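You operate a simulated robot arm through the tools that you are given. There is no shell and no other tool.

You run a simulated two-armed robot. Do the job below in one go: nothing can be reset, and whatever is moved stays where it is left.

Task
Clear the chiller's NO FLOW fault and set it to 22 C.
Fine: switch off, open the blue hose lever, switch on again.

It is judged by the outcome, as a careful person would: the job done as asked, and still so three seconds after it is handed in. It fails if anything else is knocked over, pushed out of place, dropped, spilled or broken.

Robot
Two 7-joint arms with fingered hands on one trunk that stands fixed in place. Base frame: the origin is at the foot of the trunk, x ahead of it, y to its left, z up. Lengths are in mm, angles in degrees, forces in N, time in s.
The left shoulder is at [70, 142, 989], the right one opposite. With the tool pointing down near the work surface each hand reaches from about 100 to 740 mm from the base axis, measured 20 degrees to its own side. Payload 3.6 kg a hand.
Tool frame (each hand has its own): the origin (TCP) lies between the finger pads and is the grasp point; the fingertips stand 25 mm ahead of it; z points along the fingers, y is the line along which they close. Largest opening 88 mm; the body of the gripper starts 29 mm behind the TCP. The gripper is a hand of 5 fingers: y runs from the thumb to the fingers, the wrist lies at [-13, -97, -162] in the tool frame, and closing takes about 1.5 s.
Orientation is that of the tool frame in the base frame, as [roll, pitch, yaw] about the fixed x, y, z axes, in that order (R = Rz(yaw) Ry(pitch) Rx(roll)). With the fingers straight down and the wrist toward the robot, the tool's x, y and z point along [0, 1, 0], [1, 0, 0] and [0, 0, -1] of the base frame.

Tools
- The arms move only by the tool nudge_tool. It takes "left_plan", "right_plan" or both (then of equal length, played together; a hand with none holds still); each is one flat list of numbers, 6 for each row, row after row: the shift along the tool's x, y, z in units of 300 mm (1.0 is 300 mm), then the turn, a rotation vector about the tool's x, y, z in units of 60 degrees (1.0 is 60 degrees). In form: [dx, dy, dz, wx, wy, wz, dx, dy, dz, wx, wy, wz, ...]. A call has 1 to 20 rows; each row is the pose to reach, as a shift and turn from the pose commanded when the call began, along the tool's axes at that moment. "left_gripper" and "right_gripper" are, for a hand that has rows, the finger opening in mm, from 0 to 88, set as the call begins (left out, the last holds). A call with a number of a shift or a turn outside -1 to 1 is refused whole. Rows are played at 5 a second. More than 50 mm and 8.6 degrees between two rows, or a gripper value outside its range, and nothing of the call is played. Where a pose cannot be reached the arm comes as near as it can. A force on the tool above 60 N (or 10 N above the force at the start of the call, whichever is more), or a blocked arm, ends the call early, and 0.2 s more pass. The fingers move at their own pace (about 72 mm/s each) and stop on an object; they squeeze with about 28 N. The grip force told is the motor's: it shows also when the fingers shut on nothing. Time passes only in rows, and 0.2 s behind the last, so rows that repeat a pose let the fingers close. It gives the time, the measured TCP pose, the force on the tool (base axes), the opening and the grip force at its end, in the units of the frame above (readings bear some noise), with the torque about the TCP (base axes, N m) and any sound that the robot's microphone picked up.
- Cameras (640 x 400 px; columns grow to the right, rows downward): "scene" is now at [124.5, 48.3, 1195.8]; the picture's right is [0.41, -0.91, 0.00], its down [-0.68, -0.30, -0.67] and it looks along [0.61, 0.27, -0.74] (base axes); focal length 276 px, centre (320, 200). "left" rides on the left gripper at [-59, -79, -105] in its tool frame; the picture's right is [-0.73, -0.32, 0.61], its down [0.62, -0.68, 0.38] and it looks along [0.29, 0.66, 0.70] (tool axes); focal length 234 px, centre (320, 200). "right" rides on the right gripper at [59, -79, -105] in its tool frame; the picture's right is [-0.73, 0.32, -0.61], its down [-0.62, -0.68, 0.38] and it looks along [-0.29, 0.66, 0.70] (tool axes); focal length 234 px, centre (320, 200). There is no depth. A picture from a camera that has moved, and an enlarged one, comes with that camera's place and axes in the base frame and with its lens. The place of the scene camera against the robot may be out by one fixed shift of up to 18 mm in any direction.
- capture(camera): a new picture of that camera. No time passes.
- move_column(by): slides the trunk up (or, below 0, down) by that many mm; the arms and the scene camera ride with it, the base frame stays. It gives what a move gives, with no picture.
- set_fingers(index, middle, ring, little, thumb_bend, thumb_turn, hand): sets how far each is bent, from 0 (flat) to 100 (curled in); at 30 the hand is open as for a grip, at 70 the pads meet at the TCP. One left out holds its place. A second passes; each finger stops where it meets its share of the squeeze, and holds until it gets a number again. A gripper value or a shape takes the hand back. It gives what a move gives, with no picture; readings hold the bend of each and the force on index, middle, ring, little, thumb and palm. thumb_turn goes from beside the hand (0) to across from the fingers (100), as for a grip.
- hand_shape(shape, hand): the hand has 5 fingers and takes this shape, open, in about a second: jaw (thumb against the fingers, like two jaws); tri (thumb and two fingers); tip (a fingertip pinch); poke (one finger out to press); point (the index stretched); flat (the hand flat); cup (the hand cupped); fist (a fist). The gripper value then closes the fingers along that shape, each until it touches; the sizes above hold for jaw. It gives what a move gives, with no picture.
- aim_head(pan, tilt): turns the head with the scene camera to pan (to the left, within 86 degrees either way) and tilt (down, from -29 to 69), counted from straight ahead of the robot. It gives what a move gives.
- inspect(camera, box): a new picture of the part [left, top, right, bottom] of that camera's present view, enlarged. No time passes.
- close_job(): hands the job in; it is judged then, once.

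Nothing tells you positions but the pictures and the camera data. Unless the task says otherwise, let go and move clear before handing in.

The tools are called after "Emit:" by a JSON object that holds its "op" and its "data". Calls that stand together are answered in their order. nudge_tool: Moves the arms, as the interface text tells. Its arguments: {"type":"object","properties":{"left_plan":{"type":"array"},"left_gripper":{"type":"number"},"right_plan":{"type":"array"},"right_gripper":{"type":"number"}},"required":[]} The other tools are called the same way: move_column (by) slides the trunk up or down; hand_shape (shape, hand) gives the hand a shape; set_fingers (index, middle, ring, little, thumb_bend, thumb_turn, hand) moves the fingers one by one; aim_head (pan, tilt) turns the head that bears the scene camera; capture (camera) takes a picture; inspect (camera, box) takes an enlarged picture of a part of a camera's view; close_job () hands the job in.

At the start:

```text
time: 0.0
left_tool_pos: [389.3, 413.0, 839.0]
left_tcp_rot: [179.9, 0.0, 90.0]
left_force: [-0.4, 0.6, -0.1]
left_torque: [-0.02, 0.02, 0.01]
left_gripper_width: 87.8
left_grasp_force: 0.0
left_shape: jaw
left_bend: [30.0, 30.0, 30.0, 30.0, 30.0, 98.0]
left_finger forces: [0.1, 0.0, 0.1, 0.1, 0.0, 0.0]
right_tool_pos: [475.1, 45.2, 966.1]
right_tcp_rot: [-179.9, 0.3, 89.7]
right_force: [13.8, -14.9, -67.8]
right_torque: [-2.71, -4.78, 0.51]
right_gripper_width: 87.7
right_grasp_force: 0.1
right_shape: jaw
right_bend: [30.0, 30.0, 30.0, 30.0, 30.0, 98.0]
right_finger forces: [0.0, 0.0, 0.0, 0.1, 0.0, 0.1]
trunk travel left (down, up): [-525.0, 415.0]
head pan, tilt: [24.1, 48.1]
```

scene: 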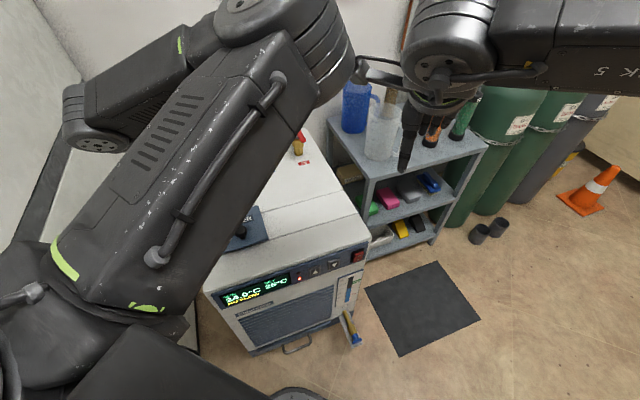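
right: 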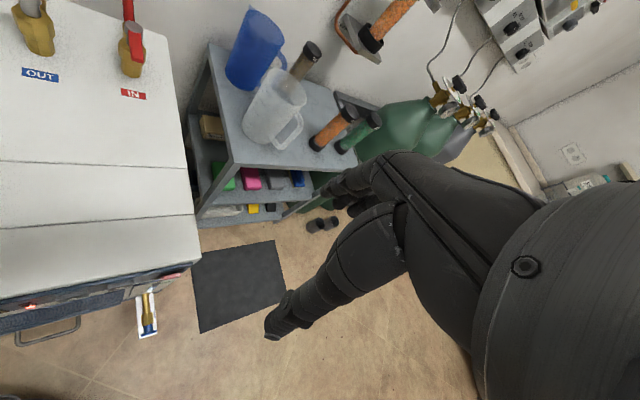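
left: 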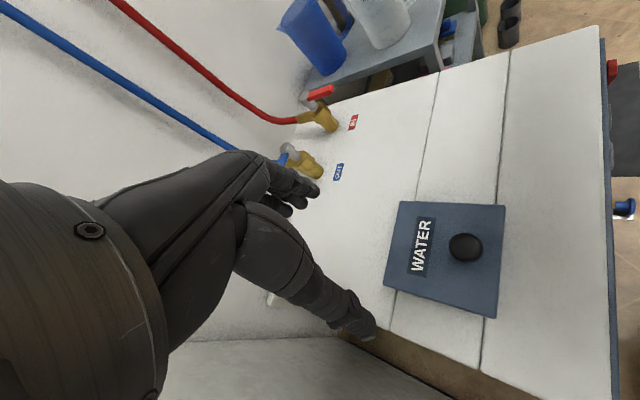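

The chiller sits ahead with its front panel (display, buttons, red switch), and two hose valves (blue OUT, red IN) are at its back top. I will look closer before moving anything.

Emit:
{"op": "inspect", "data": {"camera": "scene", "box": [200, 220, 400, 360]}}

Emit:
{"op": "inspect", "data": {"camera": "left", "box": [220, 70, 420, 210]}}

Emit:
{"op": "inspect", "data": {"camera": "right", "box": [0, 0, 200, 130]}}

Emit:
{"op": "inspect", "data": {"camera": "right", "box": [0, 230, 220, 360]}}

Emit:
{"op": "inspect", "data": {"camera": "scene", "box": [330, 20, 530, 180]}}

```text
2.86 times, centred on (300, 290) of scene
camera zoom: at [124.5, 48.3, 1195.8], right [0.41, -0.91, 0.0], down [-0.68, -0.3, -0.67], along [0.61, 0.27, -0.74], focal length 787 px, centre (377, -57)
```

zoom: 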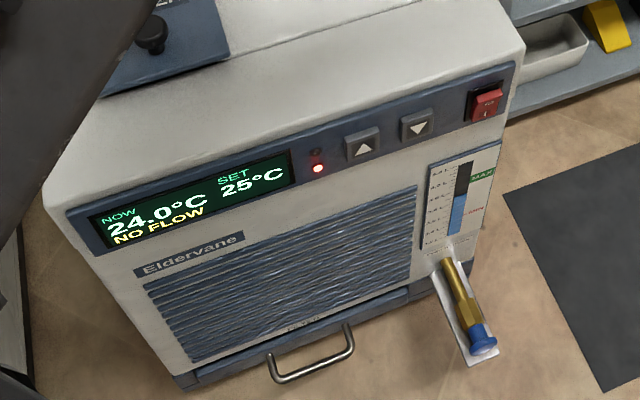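

```text
2.86 times, centred on (320, 140) of left
camera zoom: at [310.2, 354.9, 943.5], right [-0.32, -0.73, -0.61], down [-0.68, 0.62, -0.38], along [0.66, 0.29, -0.7], focal length 669 px, centre (320, 371)
```

zoom: 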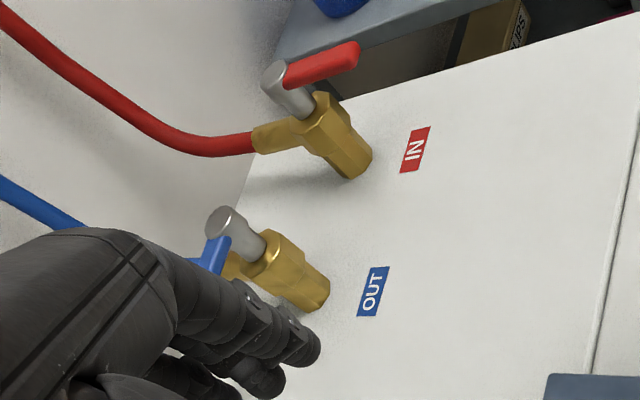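

```text
3.08 times, centred on (100, 65) of right
camera zoom: at [394.6, 106.0, 1071.1], right [0.32, -0.72, 0.61], down [-0.69, -0.62, -0.38], along [0.65, -0.3, -0.7], focal length 720 px, centre (997, 615)
```

zoom: 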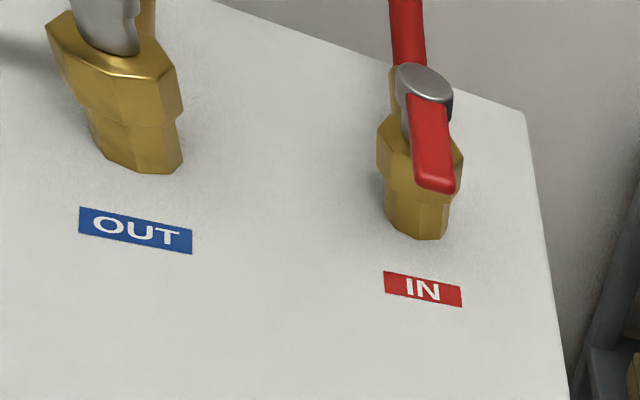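

```text
2.91 times, centred on (110, 295) of right
camera zoom: at [394.6, 106.0, 1071.1], right [0.32, -0.72, 0.61], down [-0.69, -0.62, -0.38], along [0.65, -0.3, -0.7], focal length 681 px, centre (931, -76)
```

zoom: 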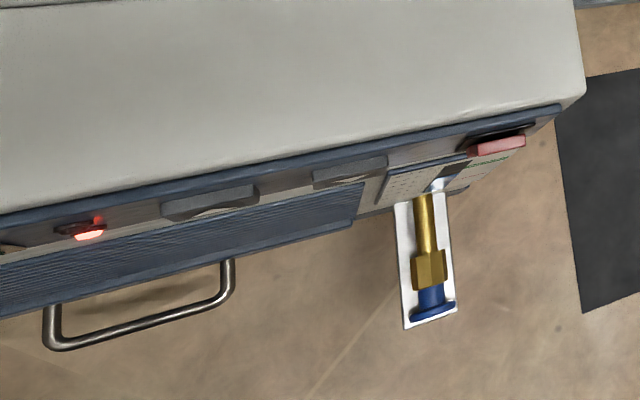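

```text
2.50 times, centred on (430, 100) of scene
camera zoom: at [124.5, 48.3, 1195.8], right [0.41, -0.91, 0.0], down [-0.68, -0.3, -0.67], along [0.61, 0.27, -0.74], focal length 689 px, centre (45, 450)
```

zoom: 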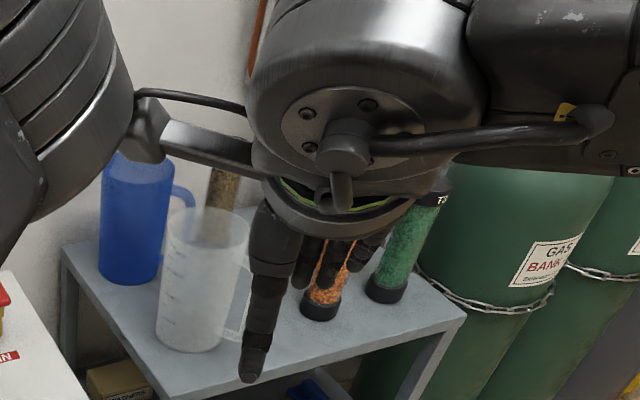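

The chiller's top is at about z 633 and its front faces the robot at roughly 44 degrees. The right hand reports a 68 N load and seems to be touching the left elbow, so I first ease it to the right.

Emit:
{"op": "nudge_tool", "data": {"right_plan": [-0.05, 0, 0, 0, 0, 0, -0.1, 0, 0, 0, 0, 0, -0.2, 0, 0, 0, 0, 0, -0.3, 0, 0, 0, 0, 0, -0.4, 0, 0, 0, 0, 0]}}

```text
time: 1.2
left_tool_pos: [389.0, 412.4, 839.9]
left_tcp_rot: [179.9, -0.2, 90.0]
left_force: [0.6, -0.6, 0.8]
left_torque: [0.01, 0.0, 0.0]
left_gripper_width: 87.6
left_grasp_force: 0.2
left_shape: jaw
left_bend: [30.0, 30.0, 30.0, 30.0, 30.0, 98.0]
left_finger forces: [0.0, 0.0, 0.0, 0.0, 0.0, 0.0]
right_tool_pos: [472.3, -73.3, 966.1]
right_tcp_rot: [-179.9, 0.2, 89.7]
right_force: [-0.3, 0.0, -1.4]
right_torque: [0.08, 0.0, 0.02]
right_gripper_width: 87.8
right_grasp_force: 0.0
right_shape: jaw
right_bend: [30.0, 30.0, 30.0, 30.0, 30.0, 98.0]
right_finger forces: [0.1, 0.0, 0.1, 0.1, 0.1, 0.0]
trunk travel left (down, up): [-525.0, 415.0]
head pan, tilt: [24.1, 48.1]
```

The contact is released and the right hand is free. I look again from all cameras.

Emit:
{"op": "capture", "data": {"camera": "scene"}}

Emit:
{"op": "capture", "data": {"camera": "right"}}

Emit:
{"op": "inspect", "data": {"camera": "scene", "box": [290, 240, 380, 300]}}

Emit:
{"op": "inspect", "data": {"camera": "scene", "box": [260, 100, 360, 170]}}

```text
taken
camera scene: at [124.3, 47.2, 1195.9], right [0.41, -0.91, 0.0], down [-0.68, -0.3, -0.67], along [0.61, 0.27, -0.74], focal length 276 px, centre (320, 200)
```

scene: 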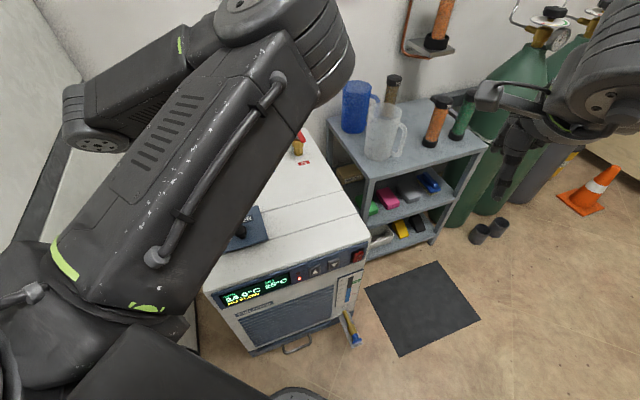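

```text
taken
camera right: at [392.7, -13.6, 1071.1], right [0.32, -0.73, 0.61], down [-0.69, -0.62, -0.38], along [0.65, -0.3, -0.7], focal length 234 px, centre (320, 200)
```

right: 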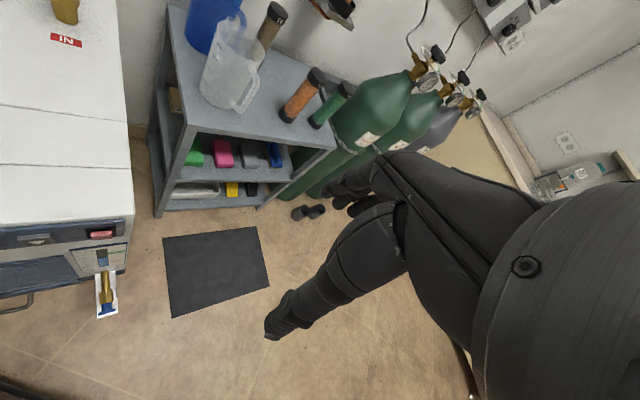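

```text
6.67 times, centred on (335, 270) of scene
camera zoom: at [124.3, 47.2, 1195.9], right [0.41, -0.91, 0.0], down [-0.68, -0.3, -0.67], along [0.61, 0.27, -0.74], focal length 1837 px, centre (220, -267)
```

zoom: 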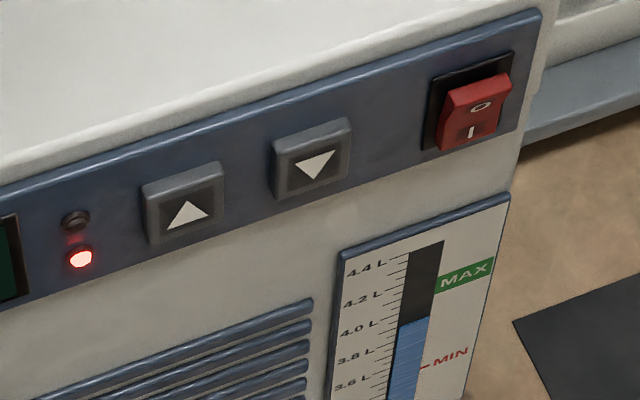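

```text
5.71 times, centred on (310, 135) of scene
camera zoom: at [124.3, 47.2, 1195.9], right [0.41, -0.91, 0.0], down [-0.68, -0.3, -0.67], along [0.61, 0.27, -0.74], focal length 1575 px, centre (377, 571)
```

zoom: 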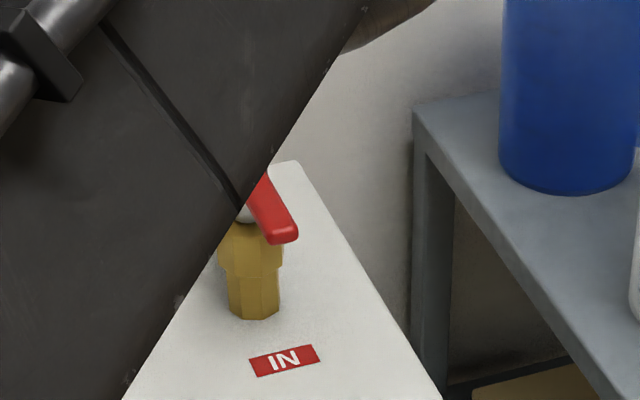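

The rocker reads O on top and I below, currently on. Now I check the space to the left (wall) and the blue valve with the head camera before moving the left arm.

Emit:
{"op": "aim_head", "data": {"pan": 60, "tilt": 45}}

Emit:
{"op": "capture", "data": {"camera": "scene"}}

Emit:
{"op": "capture", "data": {"camera": "left"}}

```text
time: 2.2
left_tool_pos: [389.1, 413.6, 839.3]
left_tcp_rot: [179.9, 0.0, 89.9]
left_force: [0.0, 0.1, -0.7]
left_torque: [-0.01, 0.01, 0.0]
left_gripper_width: 87.5
left_grasp_force: 0.0
left_shape: jaw
left_bend: [30.0, 30.0, 30.0, 30.0, 30.0, 98.0]
left_finger forces: [0.0, 0.0, 0.0, 0.0, 0.0, 0.0]
right_tool_pos: [473.5, -71.4, 966.3]
right_tcp_rot: [-179.9, 0.3, 89.7]
right_force: [-0.4, 0.2, 0.1]
right_torque: [-0.01, -0.02, -0.03]
right_gripper_width: 87.5
right_grasp_force: 0.0
right_shape: jaw
right_bend: [30.0, 30.0, 30.0, 30.0, 30.0, 98.0]
right_finger forces: [0.0, 0.1, 0.1, 0.0, 0.1, 0.0]
trunk travel left (down, up): [-525.0, 415.0]
head pan, tilt: [60.0, 45.0]
```

```text
taken
camera scene: at [93.4, 86.5, 1200.2], right [0.87, -0.5, 0.0], down [-0.35, -0.61, -0.71], along [0.35, 0.61, -0.71], focal length 276 px, centre (320, 200)
```

scene: 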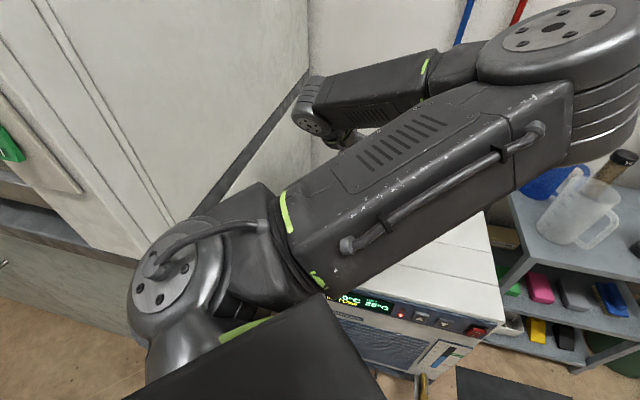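

```text
taken
camera left: at [310.2, 354.8, 943.5], right [-0.32, -0.73, -0.61], down [-0.68, 0.62, -0.38], along [0.66, 0.29, -0.7], focal length 234 px, centre (320, 200)
```

left: 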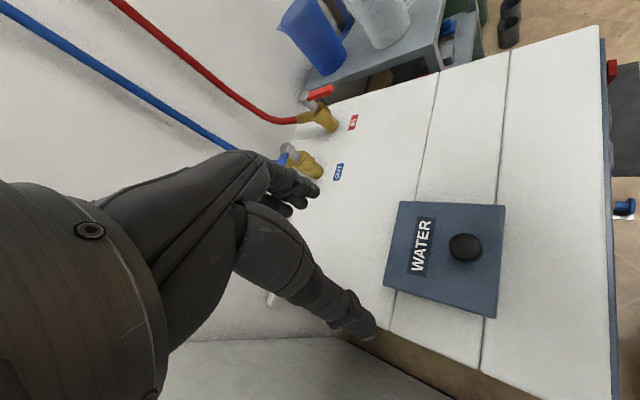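

A tall cabinet flanks the chiller on the left, so I keep the left hand away from it and turn it in place to line up with the chiller, which also gives its camera a view of the blue valve.

Emit:
{"op": "nudge_tool", "data": {"left_plan": [0, 0, 0, 0, 0, -0.12, 0, 0, 0, 0, 0, -0.24, 0, 0, 0, 0, 0, -0.36, 0, 0, 0, 0, 0, -0.48, 0, 0, 0, 0, 0, -0.6, 0, 0, 0, 0, 0, -0.72]}}

Emit:
{"op": "capture", "data": {"camera": "left"}}

Emit:
{"op": "capture", "data": {"camera": "scene"}}

```text
time: 3.6
left_tool_pos: [384.6, 417.4, 836.7]
left_tcp_rot: [-179.5, -0.1, 134.1]
left_force: [0.5, 0.0, 0.7]
left_torque: [-0.01, 0.01, 0.0]
left_gripper_width: 87.9
left_grasp_force: 0.0
left_shape: jaw
left_bend: [30.0, 30.0, 30.0, 30.0, 30.0, 98.0]
left_finger forces: [0.0, 0.0, 0.1, 0.1, 0.0, 0.1]
right_tool_pos: [473.4, -72.7, 966.5]
right_tcp_rot: [-179.9, 0.3, 89.8]
right_force: [-0.5, 0.1, -0.2]
right_torque: [0.03, 0.0, 0.02]
right_gripper_width: 87.4
right_grasp_force: 0.0
right_shape: jaw
right_bend: [30.0, 30.0, 30.0, 30.0, 30.0, 98.0]
right_finger forces: [0.0, 0.0, 0.0, 0.0, 0.1, 0.0]
trunk travel left (down, up): [-525.0, 415.0]
head pan, tilt: [60.0, 45.0]
```

```text
taken
camera left: at [369.4, 320.8, 941.7], right [0.27, -0.75, -0.6], down [-0.93, -0.03, -0.38], along [0.27, 0.66, -0.7], focal length 234 px, centre (320, 200)
```

left: 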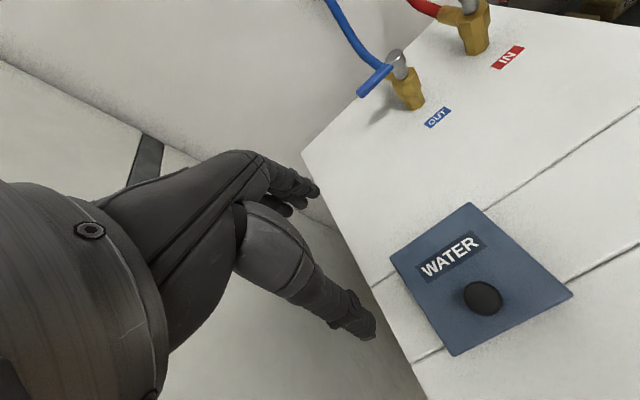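

```text
taken
camera scene: at [93.0, 86.3, 1200.2], right [0.87, -0.5, 0.0], down [-0.35, -0.61, -0.71], along [0.35, 0.61, -0.71], focal length 276 px, centre (320, 200)
```

scene: 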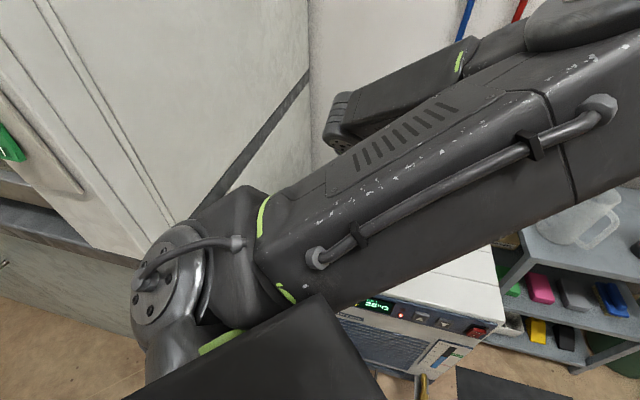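

Now the blue valve is in clear view. I enlarge it to read the lever's direction.

Emit:
{"op": "inspect", "data": {"camera": "left", "box": [340, 0, 540, 130]}}

Emit:
{"op": "inspect", "data": {"camera": "left", "box": [350, 40, 450, 110]}}

```text
3.08 times, centred on (440, 65) of left
camera zoom: at [369.4, 320.8, 941.7], right [0.27, -0.75, -0.6], down [-0.93, -0.03, -0.38], along [0.27, 0.66, -0.7], focal length 720 px, centre (-49, 615)
```

zoom: 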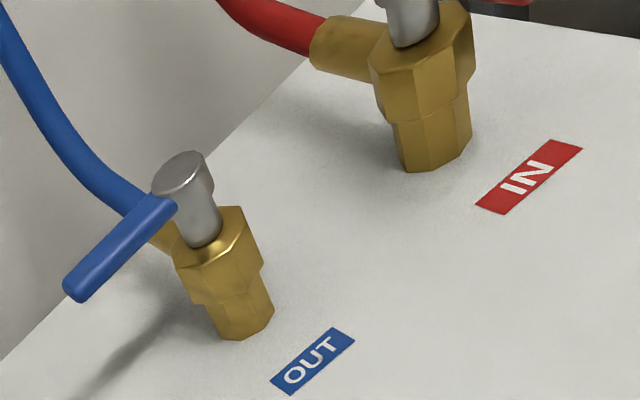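

```text
5.71 times, centred on (400, 75) of left
camera zoom: at [369.4, 320.8, 941.7], right [0.27, -0.75, -0.6], down [-0.93, -0.03, -0.38], along [0.27, 0.66, -0.7], focal length 1338 px, centre (-137, 914)
```

zoom: 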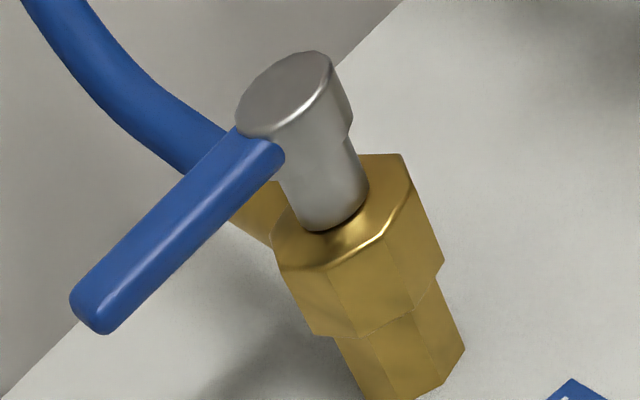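

The blue lever points to the chiller's left, across its hose, at about z 720 with its stem at roughly (667, 464). The red one points forward in line with its hose, so blue must swing 90 degrees forward. I set both hands to poke and look at where the fingertip sits.

Emit:
{"op": "hand_shape", "data": {"shape": "poke", "hand": "right"}}

Emit:
{"op": "hand_shape", "data": {"shape": "poke", "hand": "left"}}

Emit:
{"op": "capture", "data": {"camera": "right"}}

Emit:
{"op": "capture", "data": {"camera": "left"}}

Emit:
{"op": "aim_head", "data": {"pan": 0, "tilt": 40}}

Emit:
{"op": "capture", "data": {"camera": "scene"}}

```text
time: 4.5
left_tool_pos: [385.6, 415.3, 836.8]
left_tcp_rot: [-179.6, 0.4, 133.7]
left_force: [0.0, -0.1, 0.6]
left_torque: [-0.01, 0.02, -0.02]
left_gripper_width: 87.7
left_grasp_force: 0.1
left_shape: jaw
left_bend: [30.0, 30.0, 30.0, 30.0, 30.0, 98.0]
left_finger forces: [0.0, 0.0, 0.1, 0.0, 0.0, 0.1]
right_tool_pos: [472.4, -72.6, 966.0]
right_tcp_rot: [-179.9, 0.3, 89.6]
right_force: [-0.3, 0.3, -0.6]
right_torque: [0.01, 0.0, 0.01]
right_gripper_width: 0.0
right_grasp_force: 0.0
right_shape: poke
right_bend: [70.0, 70.0, 99.0, 99.0, 100.0, 100.0]
right_finger forces: [0.1, 0.0, 0.1, 0.1, 0.0, 0.0]
trunk travel left (down, up): [-525.0, 415.0]
head pan, tilt: [60.0, 45.0]
```

```text
time: 5.4
left_tool_pos: [385.8, 415.7, 838.0]
left_tcp_rot: [-179.7, 0.5, 133.8]
left_force: [0.1, 0.5, -0.2]
left_torque: [0.03, 0.03, 0.0]
left_gripper_width: 0.0
left_grasp_force: 0.1
left_shape: poke
left_bend: [70.0, 70.0, 99.0, 99.0, 100.0, 100.0]
left_finger forces: [0.0, 0.1, 0.0, 0.1, 0.0, 0.0]
right_tool_pos: [473.4, -71.3, 966.8]
right_tcp_rot: [-179.9, 0.2, 89.7]
right_force: [0.3, -0.6, 0.4]
right_torque: [0.0, -0.01, 0.0]
right_gripper_width: 0.3
right_grasp_force: 0.1
right_shape: poke
right_bend: [70.0, 70.0, 99.0, 99.0, 100.0, 100.0]
right_finger forces: [0.0, 0.0, 0.0, 0.1, 0.1, 0.0]
trunk travel left (down, up): [-525.0, 415.0]
head pan, tilt: [60.0, 45.0]
```

```text
taken
camera right: at [392.9, -12.3, 1071.1], right [0.32, -0.72, 0.61], down [-0.69, -0.62, -0.38], along [0.65, -0.3, -0.7], focal length 234 px, centre (320, 200)
```

right: 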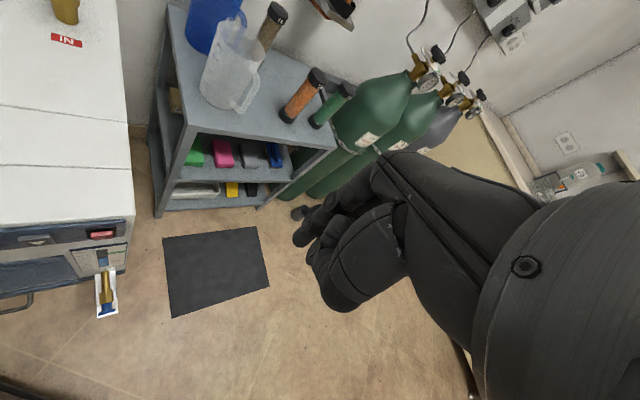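

```text
taken
camera left: at [370.0, 320.2, 943.5], right [0.27, -0.75, -0.6], down [-0.92, -0.03, -0.38], along [0.27, 0.66, -0.7], focal length 234 px, centre (320, 200)
```

left: 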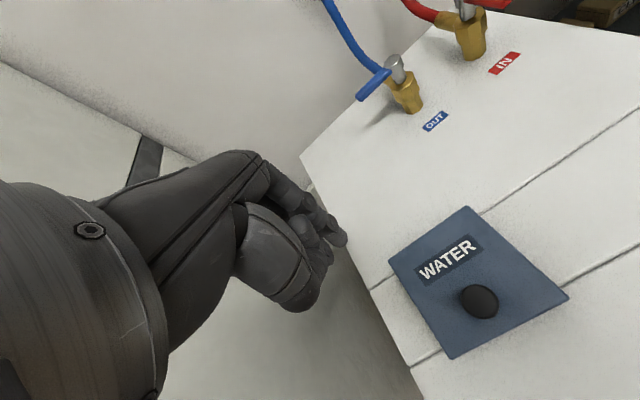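

```text
time: 6.7
left_tool_pos: [386.3, 415.4, 836.9]
left_tcp_rot: [-179.6, 0.4, 133.8]
left_force: [0.0, 0.1, 0.6]
left_torque: [-0.01, 0.02, -0.04]
left_gripper_width: 0.1
left_grasp_force: 0.0
left_shape: poke
left_bend: [70.0, 70.0, 99.0, 99.0, 100.0, 100.0]
left_finger forces: [0.0, 0.0, 0.0, 0.0, 0.0, 0.0]
right_tool_pos: [472.5, -72.5, 965.8]
right_tcp_rot: [-179.9, 0.3, 89.7]
right_force: [-0.2, 0.0, -0.2]
right_torque: [-0.02, 0.04, 0.01]
right_gripper_width: 0.0
right_grasp_force: 0.1
right_shape: poke
right_bend: [70.0, 70.0, 99.0, 99.0, 100.0, 100.0]
right_finger forces: [0.0, 0.0, 0.0, 0.0, 0.0, 0.0]
trunk travel left (down, up): [-525.0, 415.0]
head pan, tilt: [0.0, 40.0]
```

```text
taken
camera scene: at [137.7, 16.2, 1207.4], right [0.0, -1.0, 0.0], down [-0.64, 0.0, -0.77], along [0.77, 0.0, -0.64], focal length 276 px, centre (320, 200)
```

scene: 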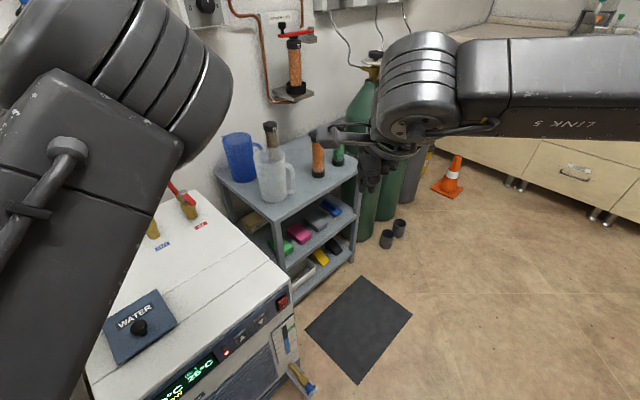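

In poke, the index and middle tips appear to sit just ahead of the TCP. I zoom in to see the fingertip layout.

Emit:
{"op": "inspect", "data": {"camera": "left", "box": [230, 140, 390, 320]}}

Emit:
{"op": "inspect", "data": {"camera": "scene", "box": [310, 80, 470, 210]}}

Emit:
{"op": "inspect", "data": {"camera": "scene", "box": [190, 270, 330, 390]}}

```text
2.22 times, centred on (310, 230) of left
camera zoom: at [369.9, 320.4, 943.5], right [0.27, -0.75, -0.6], down [-0.92, -0.03, -0.38], along [0.27, 0.66, -0.7], focal length 520 px, centre (342, 133)
```

zoom: 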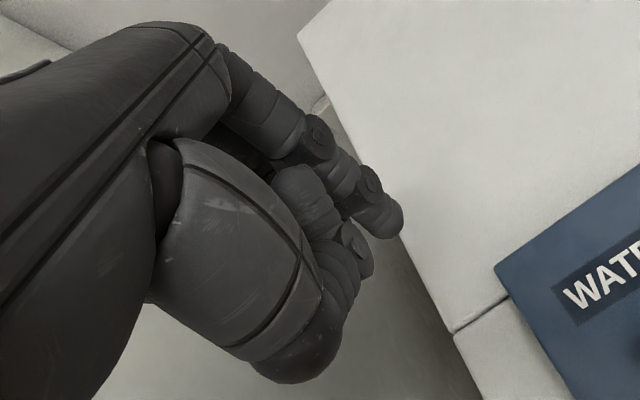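

```text
3.08 times, centred on (390, 145) of scene
camera zoom: at [137.7, 16.2, 1207.4], right [0.0, -1.0, 0.0], down [-0.64, 0.0, -0.77], along [0.77, 0.0, -0.64], focal length 848 px, centre (105, 369)
```

zoom: 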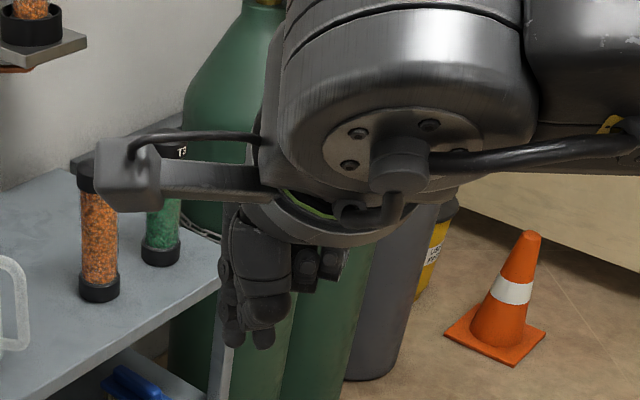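

```text
3.33 times, centred on (260, 330) of scene
camera zoom: at [137.7, 16.2, 1207.4], right [0.0, -1.0, 0.0], down [-0.64, 0.0, -0.77], along [0.77, 0.0, -0.64], focal length 919 px, centre (520, -233)
```

zoom: 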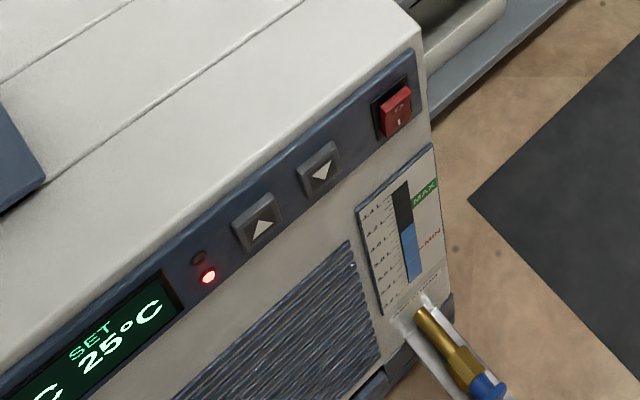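

The rocker's O half is near (496, 94, 570) and the down button near (448, 144, 557), corrected for the camera shift. I curl the right middle finger so only the index pokes, then lower and turn the right hand to face the panel.

Emit:
{"op": "set_fingers", "data": {"hand": "right", "middle": 100}}

Emit:
{"op": "nudge_tool", "data": {"right_plan": [0, 0, 0.14, 0, 0, -0.123, 0, 0, 0.28, 0, 0, -0.246, 0, 0, 0.42, 0, 0, -0.369, 0, 0, 0.56, 0, 0, -0.492, 0, 0, 0.7, 0, 0, -0.615, 0, 0, 0.83, 0, 0, -0.737]}}

Emit:
{"op": "capture", "data": {"camera": "right"}}

Emit:
{"op": "capture", "data": {"camera": "scene"}}

```text
time: 7.7
left_tool_pos: [385.9, 417.2, 838.3]
left_tcp_rot: [-179.6, 0.3, 133.9]
left_force: [-0.3, 0.3, 0.0]
left_torque: [-0.05, 0.0, 0.0]
left_gripper_width: 0.2
left_grasp_force: 0.0
left_shape: poke
left_bend: [70.0, 70.0, 99.0, 99.0, 100.0, 100.0]
left_finger forces: [0.0, 0.0, 0.0, 0.0, 0.0, 0.0]
right_tool_pos: [474.3, -71.6, 966.5]
right_tcp_rot: [-179.9, 0.3, 89.6]
right_force: [0.1, -0.7, 0.3]
right_torque: [0.01, 0.01, -0.01]
right_gripper_width: 22.5
right_grasp_force: 0.0
right_shape: fingers
right_bend: [70.0, 100.0, 99.0, 99.0, 100.0, 100.0]
right_finger forces: [0.0, 0.0, 0.0, 0.0, 0.0, 0.0]
trunk travel left (down, up): [-525.0, 415.0]
head pan, tilt: [0.0, 40.0]
```

```text
time: 9.1
left_tool_pos: [386.1, 415.2, 838.8]
left_tcp_rot: [-179.5, 0.4, 134.0]
left_force: [0.0, 0.1, 0.6]
left_torque: [0.03, 0.01, 0.01]
left_gripper_width: 0.0
left_grasp_force: 0.0
left_shape: poke
left_bend: [70.0, 70.0, 99.0, 99.0, 100.0, 100.0]
left_finger forces: [0.0, 0.0, 0.0, 0.0, 0.0, 0.0]
right_tool_pos: [475.7, -76.6, 714.3]
right_tcp_rot: [-179.8, 0.0, 134.1]
right_force: [0.3, -0.3, 0.1]
right_torque: [0.02, -0.01, -0.03]
right_gripper_width: 22.8
right_grasp_force: 0.0
right_shape: fingers
right_bend: [70.0, 100.0, 99.0, 99.0, 100.0, 100.0]
right_finger forces: [0.0, 0.0, 0.1, 0.0, 0.0, 0.0]
trunk travel left (down, up): [-525.0, 415.0]
head pan, tilt: [0.0, 40.0]
```

```text
taken
camera right: at [377.2, -88.3, 820.8], right [0.74, -0.29, 0.61], down [-0.06, -0.92, -0.38], along [0.67, 0.25, -0.7], focal length 234 px, centre (320, 200)
```

right: 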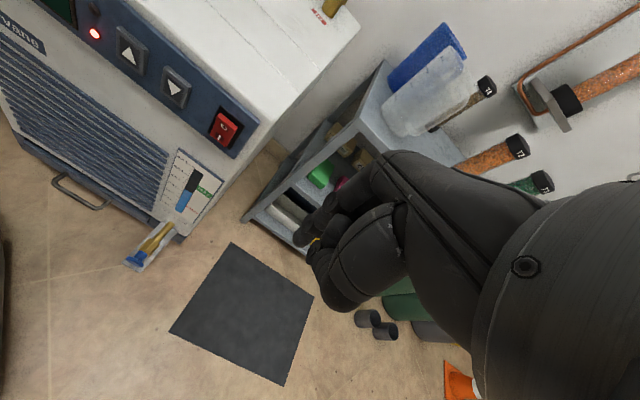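

```text
taken
camera scene: at [138.2, 15.8, 1207.4], right [0.0, -1.0, 0.0], down [-0.64, 0.0, -0.77], along [0.77, 0.0, -0.64], focal length 276 px, centre (320, 200)
```

scene: 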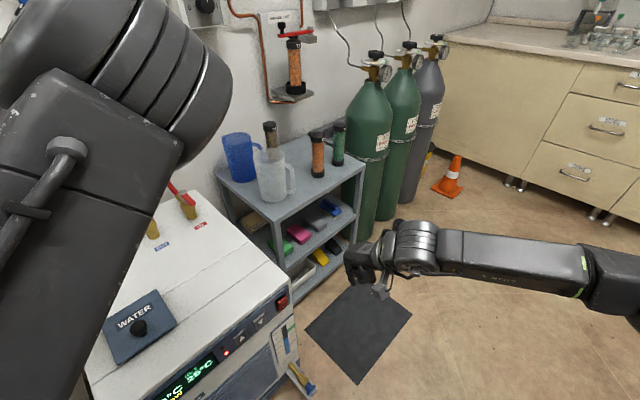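

The panel is in the right camera's view. I enlarge it to locate the switch and buttons.

Emit:
{"op": "inspect", "data": {"camera": "right", "box": [60, 0, 280, 160]}}

```text
2.50 times, centred on (170, 80) of right
camera zoom: at [377.2, -88.3, 820.8], right [0.74, -0.29, 0.61], down [-0.06, -0.92, -0.38], along [0.67, 0.25, -0.7], focal length 585 px, centre (695, 500)
```

zoom: 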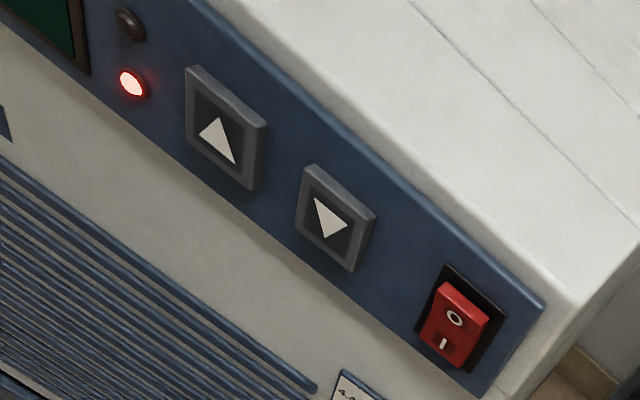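

The switch's O mark works out near (491, 103, 577). I bring the right index finger to a stand-off about 60 mm in front of it, tilting the hand toward the panel.

Emit:
{"op": "nudge_tool", "data": {"right_plan": [0.046, 0.024, 0.052, -0.125, 0, 0, 0.092, 0.047, 0.105, -0.25, 0, 0, 0.137, 0.071, 0.157, -0.375, 0, 0, 0.183, 0.095, 0.209, -0.5, 0, 0, 0.229, 0.118, 0.261, -0.625, 0, 0, 0.275, 0.142, 0.314, -0.75, 0, 0, 0.32, 0.165, 0.366, -0.875, 0, 0, 0.366, 0.189, 0.418, -1.0, 0, 0]}}

Emit:
{"op": "capture", "data": {"camera": "right"}}

Emit:
{"op": "capture", "data": {"camera": "scene"}}

```text
time: 10.9
left_tool_pos: [386.3, 416.6, 837.1]
left_tcp_rot: [-179.6, 0.5, 134.0]
left_force: [-0.3, -0.3, -0.7]
left_torque: [-0.01, -0.01, 0.02]
left_gripper_width: 0.0
left_grasp_force: 0.1
left_shape: poke
left_bend: [70.0, 70.0, 99.0, 99.0, 100.0, 100.0]
left_finger forces: [0.0, 0.0, 0.0, 0.0, 0.0, 0.0]
right_tool_pos: [470.0, 15.4, 592.2]
right_tcp_rot: [120.4, -1.2, 135.3]
right_force: [0.2, 0.1, 0.5]
right_torque: [-0.02, -0.03, -0.02]
right_gripper_width: 22.6
right_grasp_force: 0.0
right_shape: fingers
right_bend: [70.0, 100.0, 99.0, 99.0, 100.0, 100.0]
right_finger forces: [0.1, 0.0, 0.0, 0.0, 0.0, 0.0]
right hand out of reach, approached as far as the arm can: row 6, 7, 8
trunk travel left (down, up): [-525.0, 415.0]
head pan, tilt: [0.0, 40.0]
```

```text
taken
camera right: at [334.4, -37.1, 578.5], right [0.27, -0.77, 0.57], down [0.42, -0.44, -0.79], along [0.86, 0.46, 0.21], focal length 234 px, centre (320, 200)
```

right: 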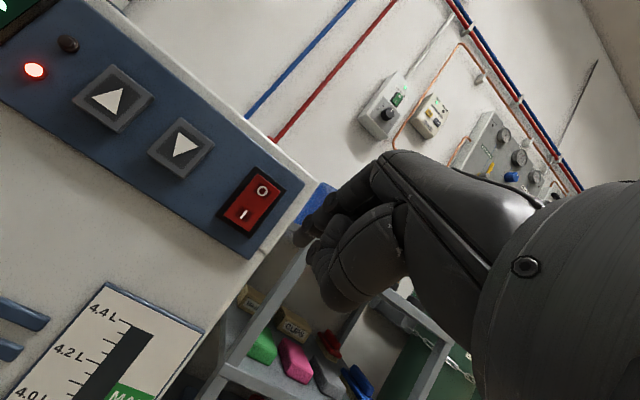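

```text
taken
camera scene: at [138.0, 16.4, 1207.4], right [0.0, -1.0, 0.0], down [-0.64, 0.0, -0.77], along [0.77, 0.0, -0.64], focal length 276 px, centre (320, 200)
```

scene: 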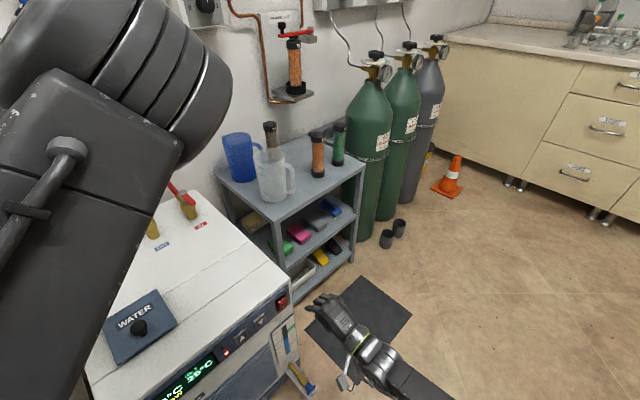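

The right arm stopped about 40 mm short to the right of the stand-off. I look at how the arm is folded before choosing a better posture.

Emit:
{"op": "aim_head", "data": {"pan": -25, "tilt": 66}}

Emit:
{"op": "capture", "data": {"camera": "scene"}}

```text
time: 11.8
left_tool_pos: [386.5, 415.9, 837.7]
left_tcp_rot: [-179.7, 0.4, 133.9]
left_force: [0.2, -0.1, -0.6]
left_torque: [-0.02, -0.03, 0.01]
left_gripper_width: 0.1
left_grasp_force: 0.0
left_shape: poke
left_bend: [70.0, 70.0, 99.0, 99.0, 100.0, 100.0]
left_finger forces: [0.0, 0.1, 0.0, 0.0, 0.0, 0.0]
right_tool_pos: [470.0, 13.9, 594.6]
right_tcp_rot: [120.4, -1.1, 135.4]
right_force: [0.7, -0.2, 0.4]
right_torque: [-0.02, -0.01, 0.03]
right_gripper_width: 22.8
right_grasp_force: 0.0
right_shape: fingers
right_bend: [70.0, 100.0, 99.0, 99.0, 100.0, 100.0]
right_finger forces: [0.1, 0.0, 0.1, 0.0, 0.0, 0.0]
trunk travel left (down, up): [-525.0, 415.0]
head pan, tilt: [-25.0, 66.0]
```

```text
taken
camera scene: at [106.7, -9.0, 1174.1], right [-0.42, -0.91, 0.0], down [-0.83, 0.39, -0.41], along [0.37, -0.17, -0.91], focal length 276 px, centre (320, 200)
```

scene: 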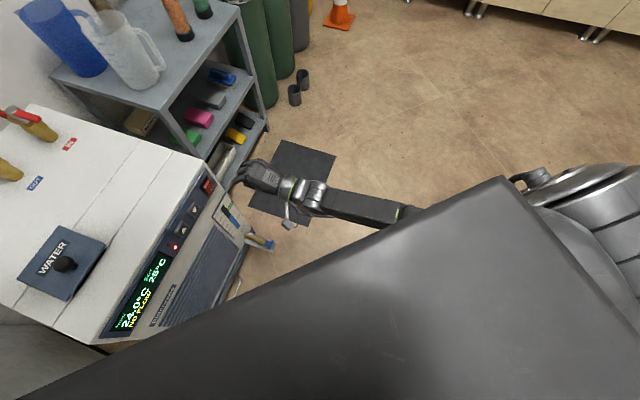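

The right arm is folded low. I raise the trunk 120 mm so the arm works more stretched, then bring the hand back down to the panel.

Emit:
{"op": "move_column", "data": {"by": 120}}

Emit:
{"op": "nudge_tool", "data": {"right_plan": [0, 0, 0, 0, 0, 0]}}

```text
time: 13.3
left_tool_pos: [386.3, 416.7, 958.3]
left_tcp_rot: [-179.6, 0.4, 133.9]
left_force: [-0.2, 0.7, -0.5]
left_torque: [0.02, 0.03, -0.01]
left_gripper_width: 0.1
left_grasp_force: 0.1
left_shape: poke
left_bend: [70.0, 70.0, 99.0, 99.0, 100.0, 100.0]
left_finger forces: [0.1, 0.1, 0.0, 0.1, 0.1, 0.0]
right_tool_pos: [470.6, 13.7, 712.8]
right_tcp_rot: [120.4, -1.2, 135.5]
right_force: [-0.6, 0.1, -0.2]
right_torque: [-0.01, 0.01, -0.01]
right_gripper_width: 22.7
right_grasp_force: 0.1
right_shape: fingers
right_bend: [70.0, 100.0, 99.0, 99.0, 100.0, 100.0]
right_finger forces: [0.1, 0.0, 0.0, 0.1, 0.0, 0.0]
trunk travel left (down, up): [-645.0, 295.0]
head pan, tilt: [-25.0, 66.0]
```

```text
time: 13.7
left_tool_pos: [385.1, 416.7, 957.6]
left_tcp_rot: [-179.6, 0.4, 134.0]
left_force: [0.6, 0.2, 0.3]
left_torque: [0.01, 0.01, -0.03]
left_gripper_width: 0.3
left_grasp_force: 0.0
left_shape: poke
left_bend: [70.0, 70.0, 99.0, 99.0, 100.0, 100.0]
left_finger forces: [0.0, 0.0, 0.1, 0.1, 0.0, 0.0]
right_tool_pos: [469.1, 13.8, 712.0]
right_tcp_rot: [120.3, -1.2, 135.3]
right_force: [-0.4, 0.5, -0.5]
right_torque: [0.03, -0.01, 0.03]
right_gripper_width: 22.9
right_grasp_force: 0.0
right_shape: fingers
right_bend: [70.0, 100.0, 99.0, 99.0, 100.0, 100.0]
right_finger forces: [0.0, 0.0, 0.0, 0.0, 0.0, 0.0]
trunk travel left (down, up): [-645.0, 295.0]
head pan, tilt: [-25.0, 66.0]
```

Emit:
{"op": "nudge_tool", "data": {"right_plan": [0.026, -0.071, 0.041, 0, 0, 0, 0.051, -0.142, 0.082, 0, 0, 0, 0.076, -0.213, 0.122, 0, 0, 0, 0.102, -0.284, 0.163, 0, 0, 0, 0.127, -0.355, 0.204, 0, 0, 0]}}

Emit:
{"op": "capture", "data": {"camera": "right"}}

Emit:
{"op": "capture", "data": {"camera": "scene"}}

```text
time: 14.9
left_tool_pos: [386.9, 416.3, 958.0]
left_tcp_rot: [-179.6, 0.5, 133.9]
left_force: [-0.4, -0.1, 1.2]
left_torque: [0.0, 0.02, 0.01]
left_gripper_width: 0.0
left_grasp_force: 0.0
left_shape: poke
left_bend: [70.0, 70.0, 99.0, 99.0, 100.0, 100.0]
left_finger forces: [0.0, 0.1, 0.0, 0.0, 0.0, 0.0]
right_tool_pos: [450.5, 30.9, 592.9]
right_tcp_rot: [120.3, -1.2, 135.4]
right_force: [0.3, 1.0, -0.1]
right_torque: [-0.01, 0.01, 0.0]
right_gripper_width: 22.6
right_grasp_force: 0.0
right_shape: fingers
right_bend: [70.0, 100.0, 99.0, 99.0, 100.0, 100.0]
right_finger forces: [0.0, 0.1, 0.0, 0.0, 0.1, 0.0]
right hand out of reach, approached as far as the arm can: row 2, 3, 4, 5
trunk travel left (down, up): [-645.0, 295.0]
head pan, tilt: [-25.0, 66.0]
```

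```text
taken
camera right: at [315.7, -19.6, 578.5], right [0.27, -0.77, 0.57], down [0.42, -0.44, -0.79], along [0.86, 0.46, 0.21], focal length 234 px, centre (320, 200)
```

right: 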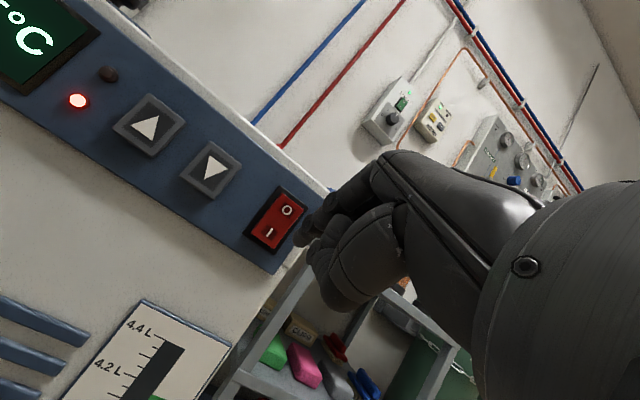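

```text
taken
camera scene: at [106.8, -8.3, 1294.1], right [-0.42, -0.91, 0.0], down [-0.83, 0.39, -0.41], along [0.37, -0.17, -0.91], focal length 276 px, centre (320, 200)
```

scene: 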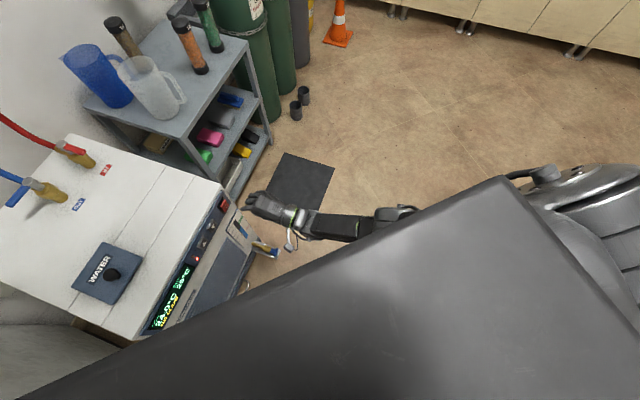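

Raising the trunk helped. Triangulating from the last views puts the O mark nearer (483, 90, 597), so I enlarge the current view to refine this and the fingertip's place.

Emit:
{"op": "inspect", "data": {"camera": "right", "box": [80, 80, 340, 280]}}

```text
2.00 times, centred on (210, 180) of right
camera zoom: at [315.7, -19.6, 578.5], right [0.27, -0.77, 0.57], down [0.42, -0.44, -0.79], along [0.86, 0.46, 0.21], focal length 468 px, centre (540, 240)
```

zoom: 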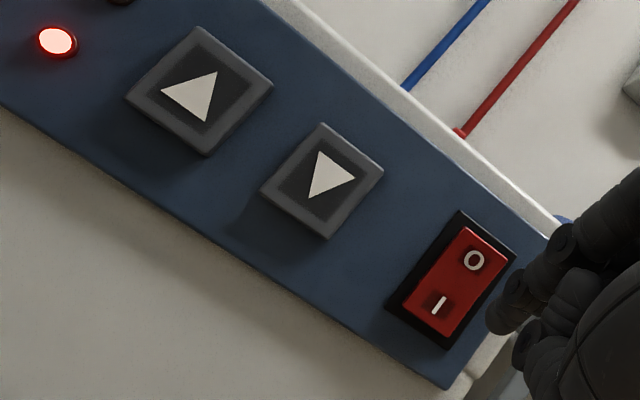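

Refined: O at about (482, 88, 597), I at (484, 90, 575), the down arrow at (440, 138, 591). I move the index tip to about 20 mm in front of the upper half of the rocker, turning slightly left to ease the wrist.

Emit:
{"op": "nudge_tool", "data": {"right_plan": [0.015, 0.043, 0.016, 0.002, 0.072, -0.042, 0.031, 0.086, 0.033, 0.003, 0.144, -0.084]}}

Emit:
{"op": "capture", "data": {"camera": "right"}}

Emit:
{"op": "inspect", "data": {"camera": "right", "box": [200, 130, 400, 255]}}

```text
time: 15.5
left_tool_pos: [387.6, 414.4, 957.5]
left_tcp_rot: [-179.7, 0.4, 133.8]
left_force: [1.0, -0.5, -0.5]
left_torque: [0.03, -0.01, -0.01]
left_gripper_width: 0.0
left_grasp_force: 0.1
left_shape: poke
left_bend: [70.0, 70.0, 99.0, 99.0, 100.0, 100.0]
left_finger forces: [0.0, 0.1, 0.1, 0.1, 0.0, 0.0]
right_tool_pos: [461.7, 51.0, 611.0]
right_tcp_rot: [120.3, -1.2, 145.5]
right_force: [-0.3, -0.4, -0.4]
right_torque: [0.01, 0.0, -0.02]
right_gripper_width: 22.9
right_grasp_force: 0.0
right_shape: fingers
right_bend: [70.0, 100.0, 99.0, 99.0, 100.0, 100.0]
right_finger forces: [0.0, 0.0, 0.0, 0.0, 0.0, 0.1]
trunk travel left (down, up): [-645.0, 295.0]
head pan, tilt: [-25.0, 66.0]
```

```text
taken
camera right: at [337.0, -23.0, 596.0], right [0.4, -0.72, 0.57], down [0.49, -0.36, -0.79], along [0.77, 0.6, 0.21], focal length 234 px, centre (320, 200)
```

right: 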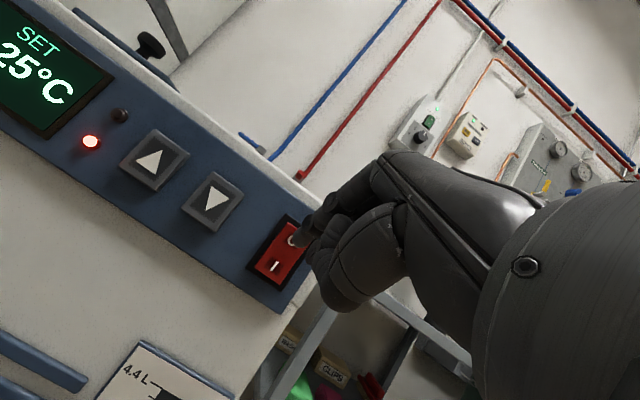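

```text
3.20 times, centred on (300, 192) of right
camera zoom: at [337.0, -23.0, 596.0], right [0.4, -0.72, 0.57], down [0.49, -0.36, -0.79], along [0.77, 0.6, 0.21], focal length 749 px, centre (384, 224)
```

zoom: 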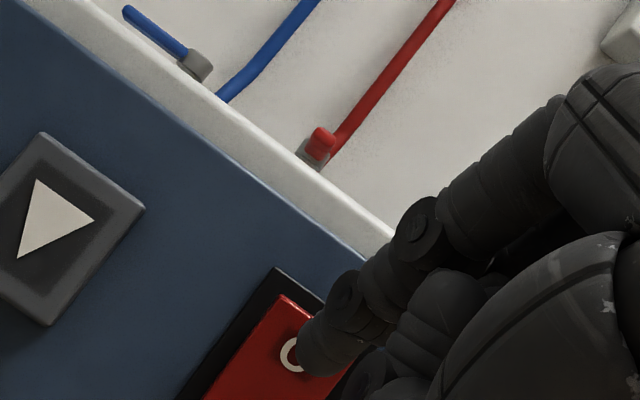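

The fingertip lines up with the O mark, about 19 mm out. I press straight in with small steps.

Emit:
{"op": "nudge_tool", "data": {"right_plan": [-0.001, 0.026, 0.044, 0, 0, 0, -0.004, 0.034, 0.058, 0, 0, 0, -0.007, 0.041, 0.069, 0, 0, 0, -0.01, 0.047, 0.081, 0, 0, 0]}}

Emit:
{"op": "inspect", "data": {"camera": "right", "box": [100, 50, 400, 250]}}

Emit:
{"op": "capture", "data": {"camera": "scene"}}

```text
time: 16.5
left_tool_pos: [385.8, 415.6, 957.6]
left_tcp_rot: [-179.6, 0.4, 133.8]
left_force: [-0.2, 0.0, -0.5]
left_torque: [0.03, 0.0, -0.01]
left_gripper_width: 0.0
left_grasp_force: 0.1
left_shape: poke
left_bend: [70.0, 70.0, 99.0, 99.0, 100.0, 100.0]
left_finger forces: [0.0, 0.0, 0.0, 0.0, 0.1, 0.0]
right_tool_pos: [478.6, 69.3, 613.3]
right_tcp_rot: [120.4, -1.2, 145.5]
right_force: [-7.3, -2.9, 1.8]
right_torque: [-0.1, 0.09, 0.14]
right_gripper_width: 20.7
right_grasp_force: 4.3
right_shape: fingers
right_bend: [70.0, 100.0, 99.0, 99.0, 100.0, 100.0]
right_finger forces: [7.8, 0.0, 0.0, 0.0, 0.1, 0.0]
right hand out of reach, approached as far as the arm can: row 4
trunk travel left (down, up): [-645.0, 295.0]
head pan, tilt: [-25.0, 66.0]
```

```text
2.00 times, centred on (250, 150) of right
camera zoom: at [354.7, -3.5, 599.2], right [0.4, -0.72, 0.57], down [0.49, -0.36, -0.79], along [0.77, 0.6, 0.21], focal length 468 px, centre (460, 300)
```

zoom: 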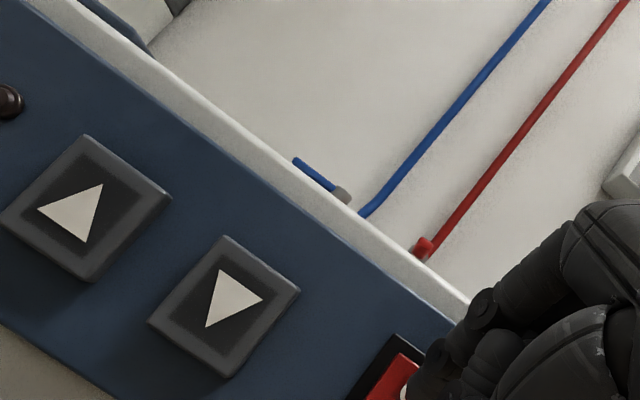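

```text
taken
camera scene: at [105.6, -9.9, 1294.1], right [-0.42, -0.91, 0.0], down [-0.83, 0.39, -0.41], along [0.37, -0.17, -0.91], focal length 276 px, centre (320, 200)
```

scene: 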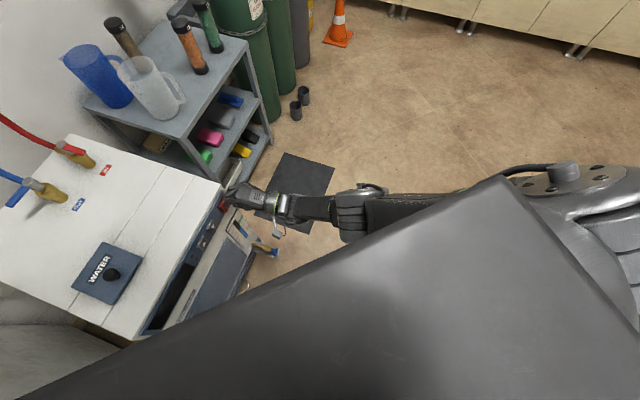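

The LED and display have gone dark, so the switch tripped. I back the finger off and check the rocker.

Emit:
{"op": "nudge_tool", "data": {"right_plan": [0.01, -0.03, -0.05, 0, 0, 0, 0.025, -0.06, -0.1, 0, 0, 0, 0.03, -0.09, -0.15, 0, 0, 0]}}

Emit:
{"op": "capture", "data": {"camera": "right"}}

Emit:
{"op": "inspect", "data": {"camera": "scene", "box": [120, 160, 300, 340]}}

```text
time: 17.3
left_tool_pos: [386.3, 415.4, 957.3]
left_tcp_rot: [-179.8, 0.5, 133.9]
left_force: [0.3, -0.3, -1.1]
left_torque: [-0.01, -0.01, 0.02]
left_gripper_width: 0.1
left_grasp_force: 0.0
left_shape: poke
left_bend: [70.0, 70.0, 99.0, 99.0, 100.0, 100.0]
left_finger forces: [0.0, 0.1, 0.1, 0.0, 0.0, 0.0]
right_tool_pos: [441.0, 33.0, 613.2]
right_tcp_rot: [120.3, -1.2, 145.5]
right_force: [-0.4, -1.0, -0.7]
right_torque: [0.02, -0.02, -0.01]
right_gripper_width: 22.5
right_grasp_force: 0.1
right_shape: fingers
right_bend: [70.0, 100.0, 99.0, 99.0, 100.0, 100.0]
right_finger forces: [0.1, 0.1, 0.0, 0.0, 0.0, 0.0]
trunk travel left (down, up): [-645.0, 295.0]
head pan, tilt: [-25.0, 66.0]
```

```text
taken
camera right: at [316.7, -40.6, 598.4], right [0.4, -0.72, 0.57], down [0.49, -0.35, -0.79], along [0.77, 0.6, 0.21], focal length 234 px, centre (320, 200)
```

right: 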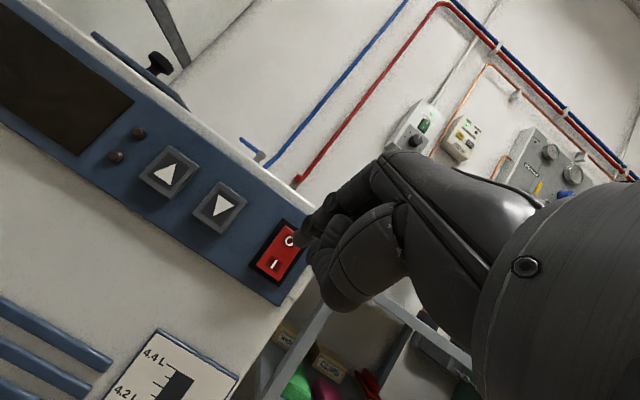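

```text
2.22 times, centred on (210, 250) of scene
camera zoom: at [106.5, -9.6, 1294.1], right [-0.42, -0.91, 0.0], down [-0.83, 0.39, -0.41], along [0.37, -0.17, -0.91], focal length 612 px, centre (564, 89)
```

zoom: 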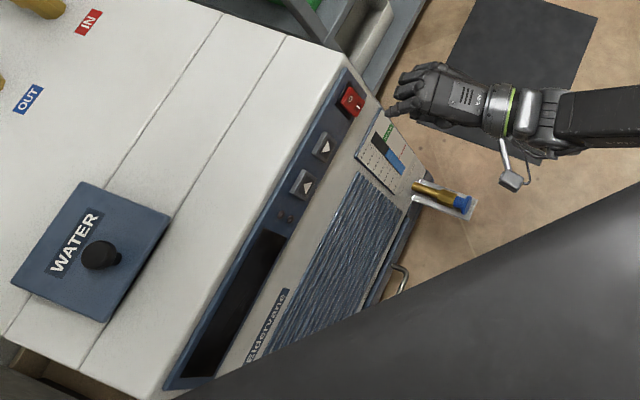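

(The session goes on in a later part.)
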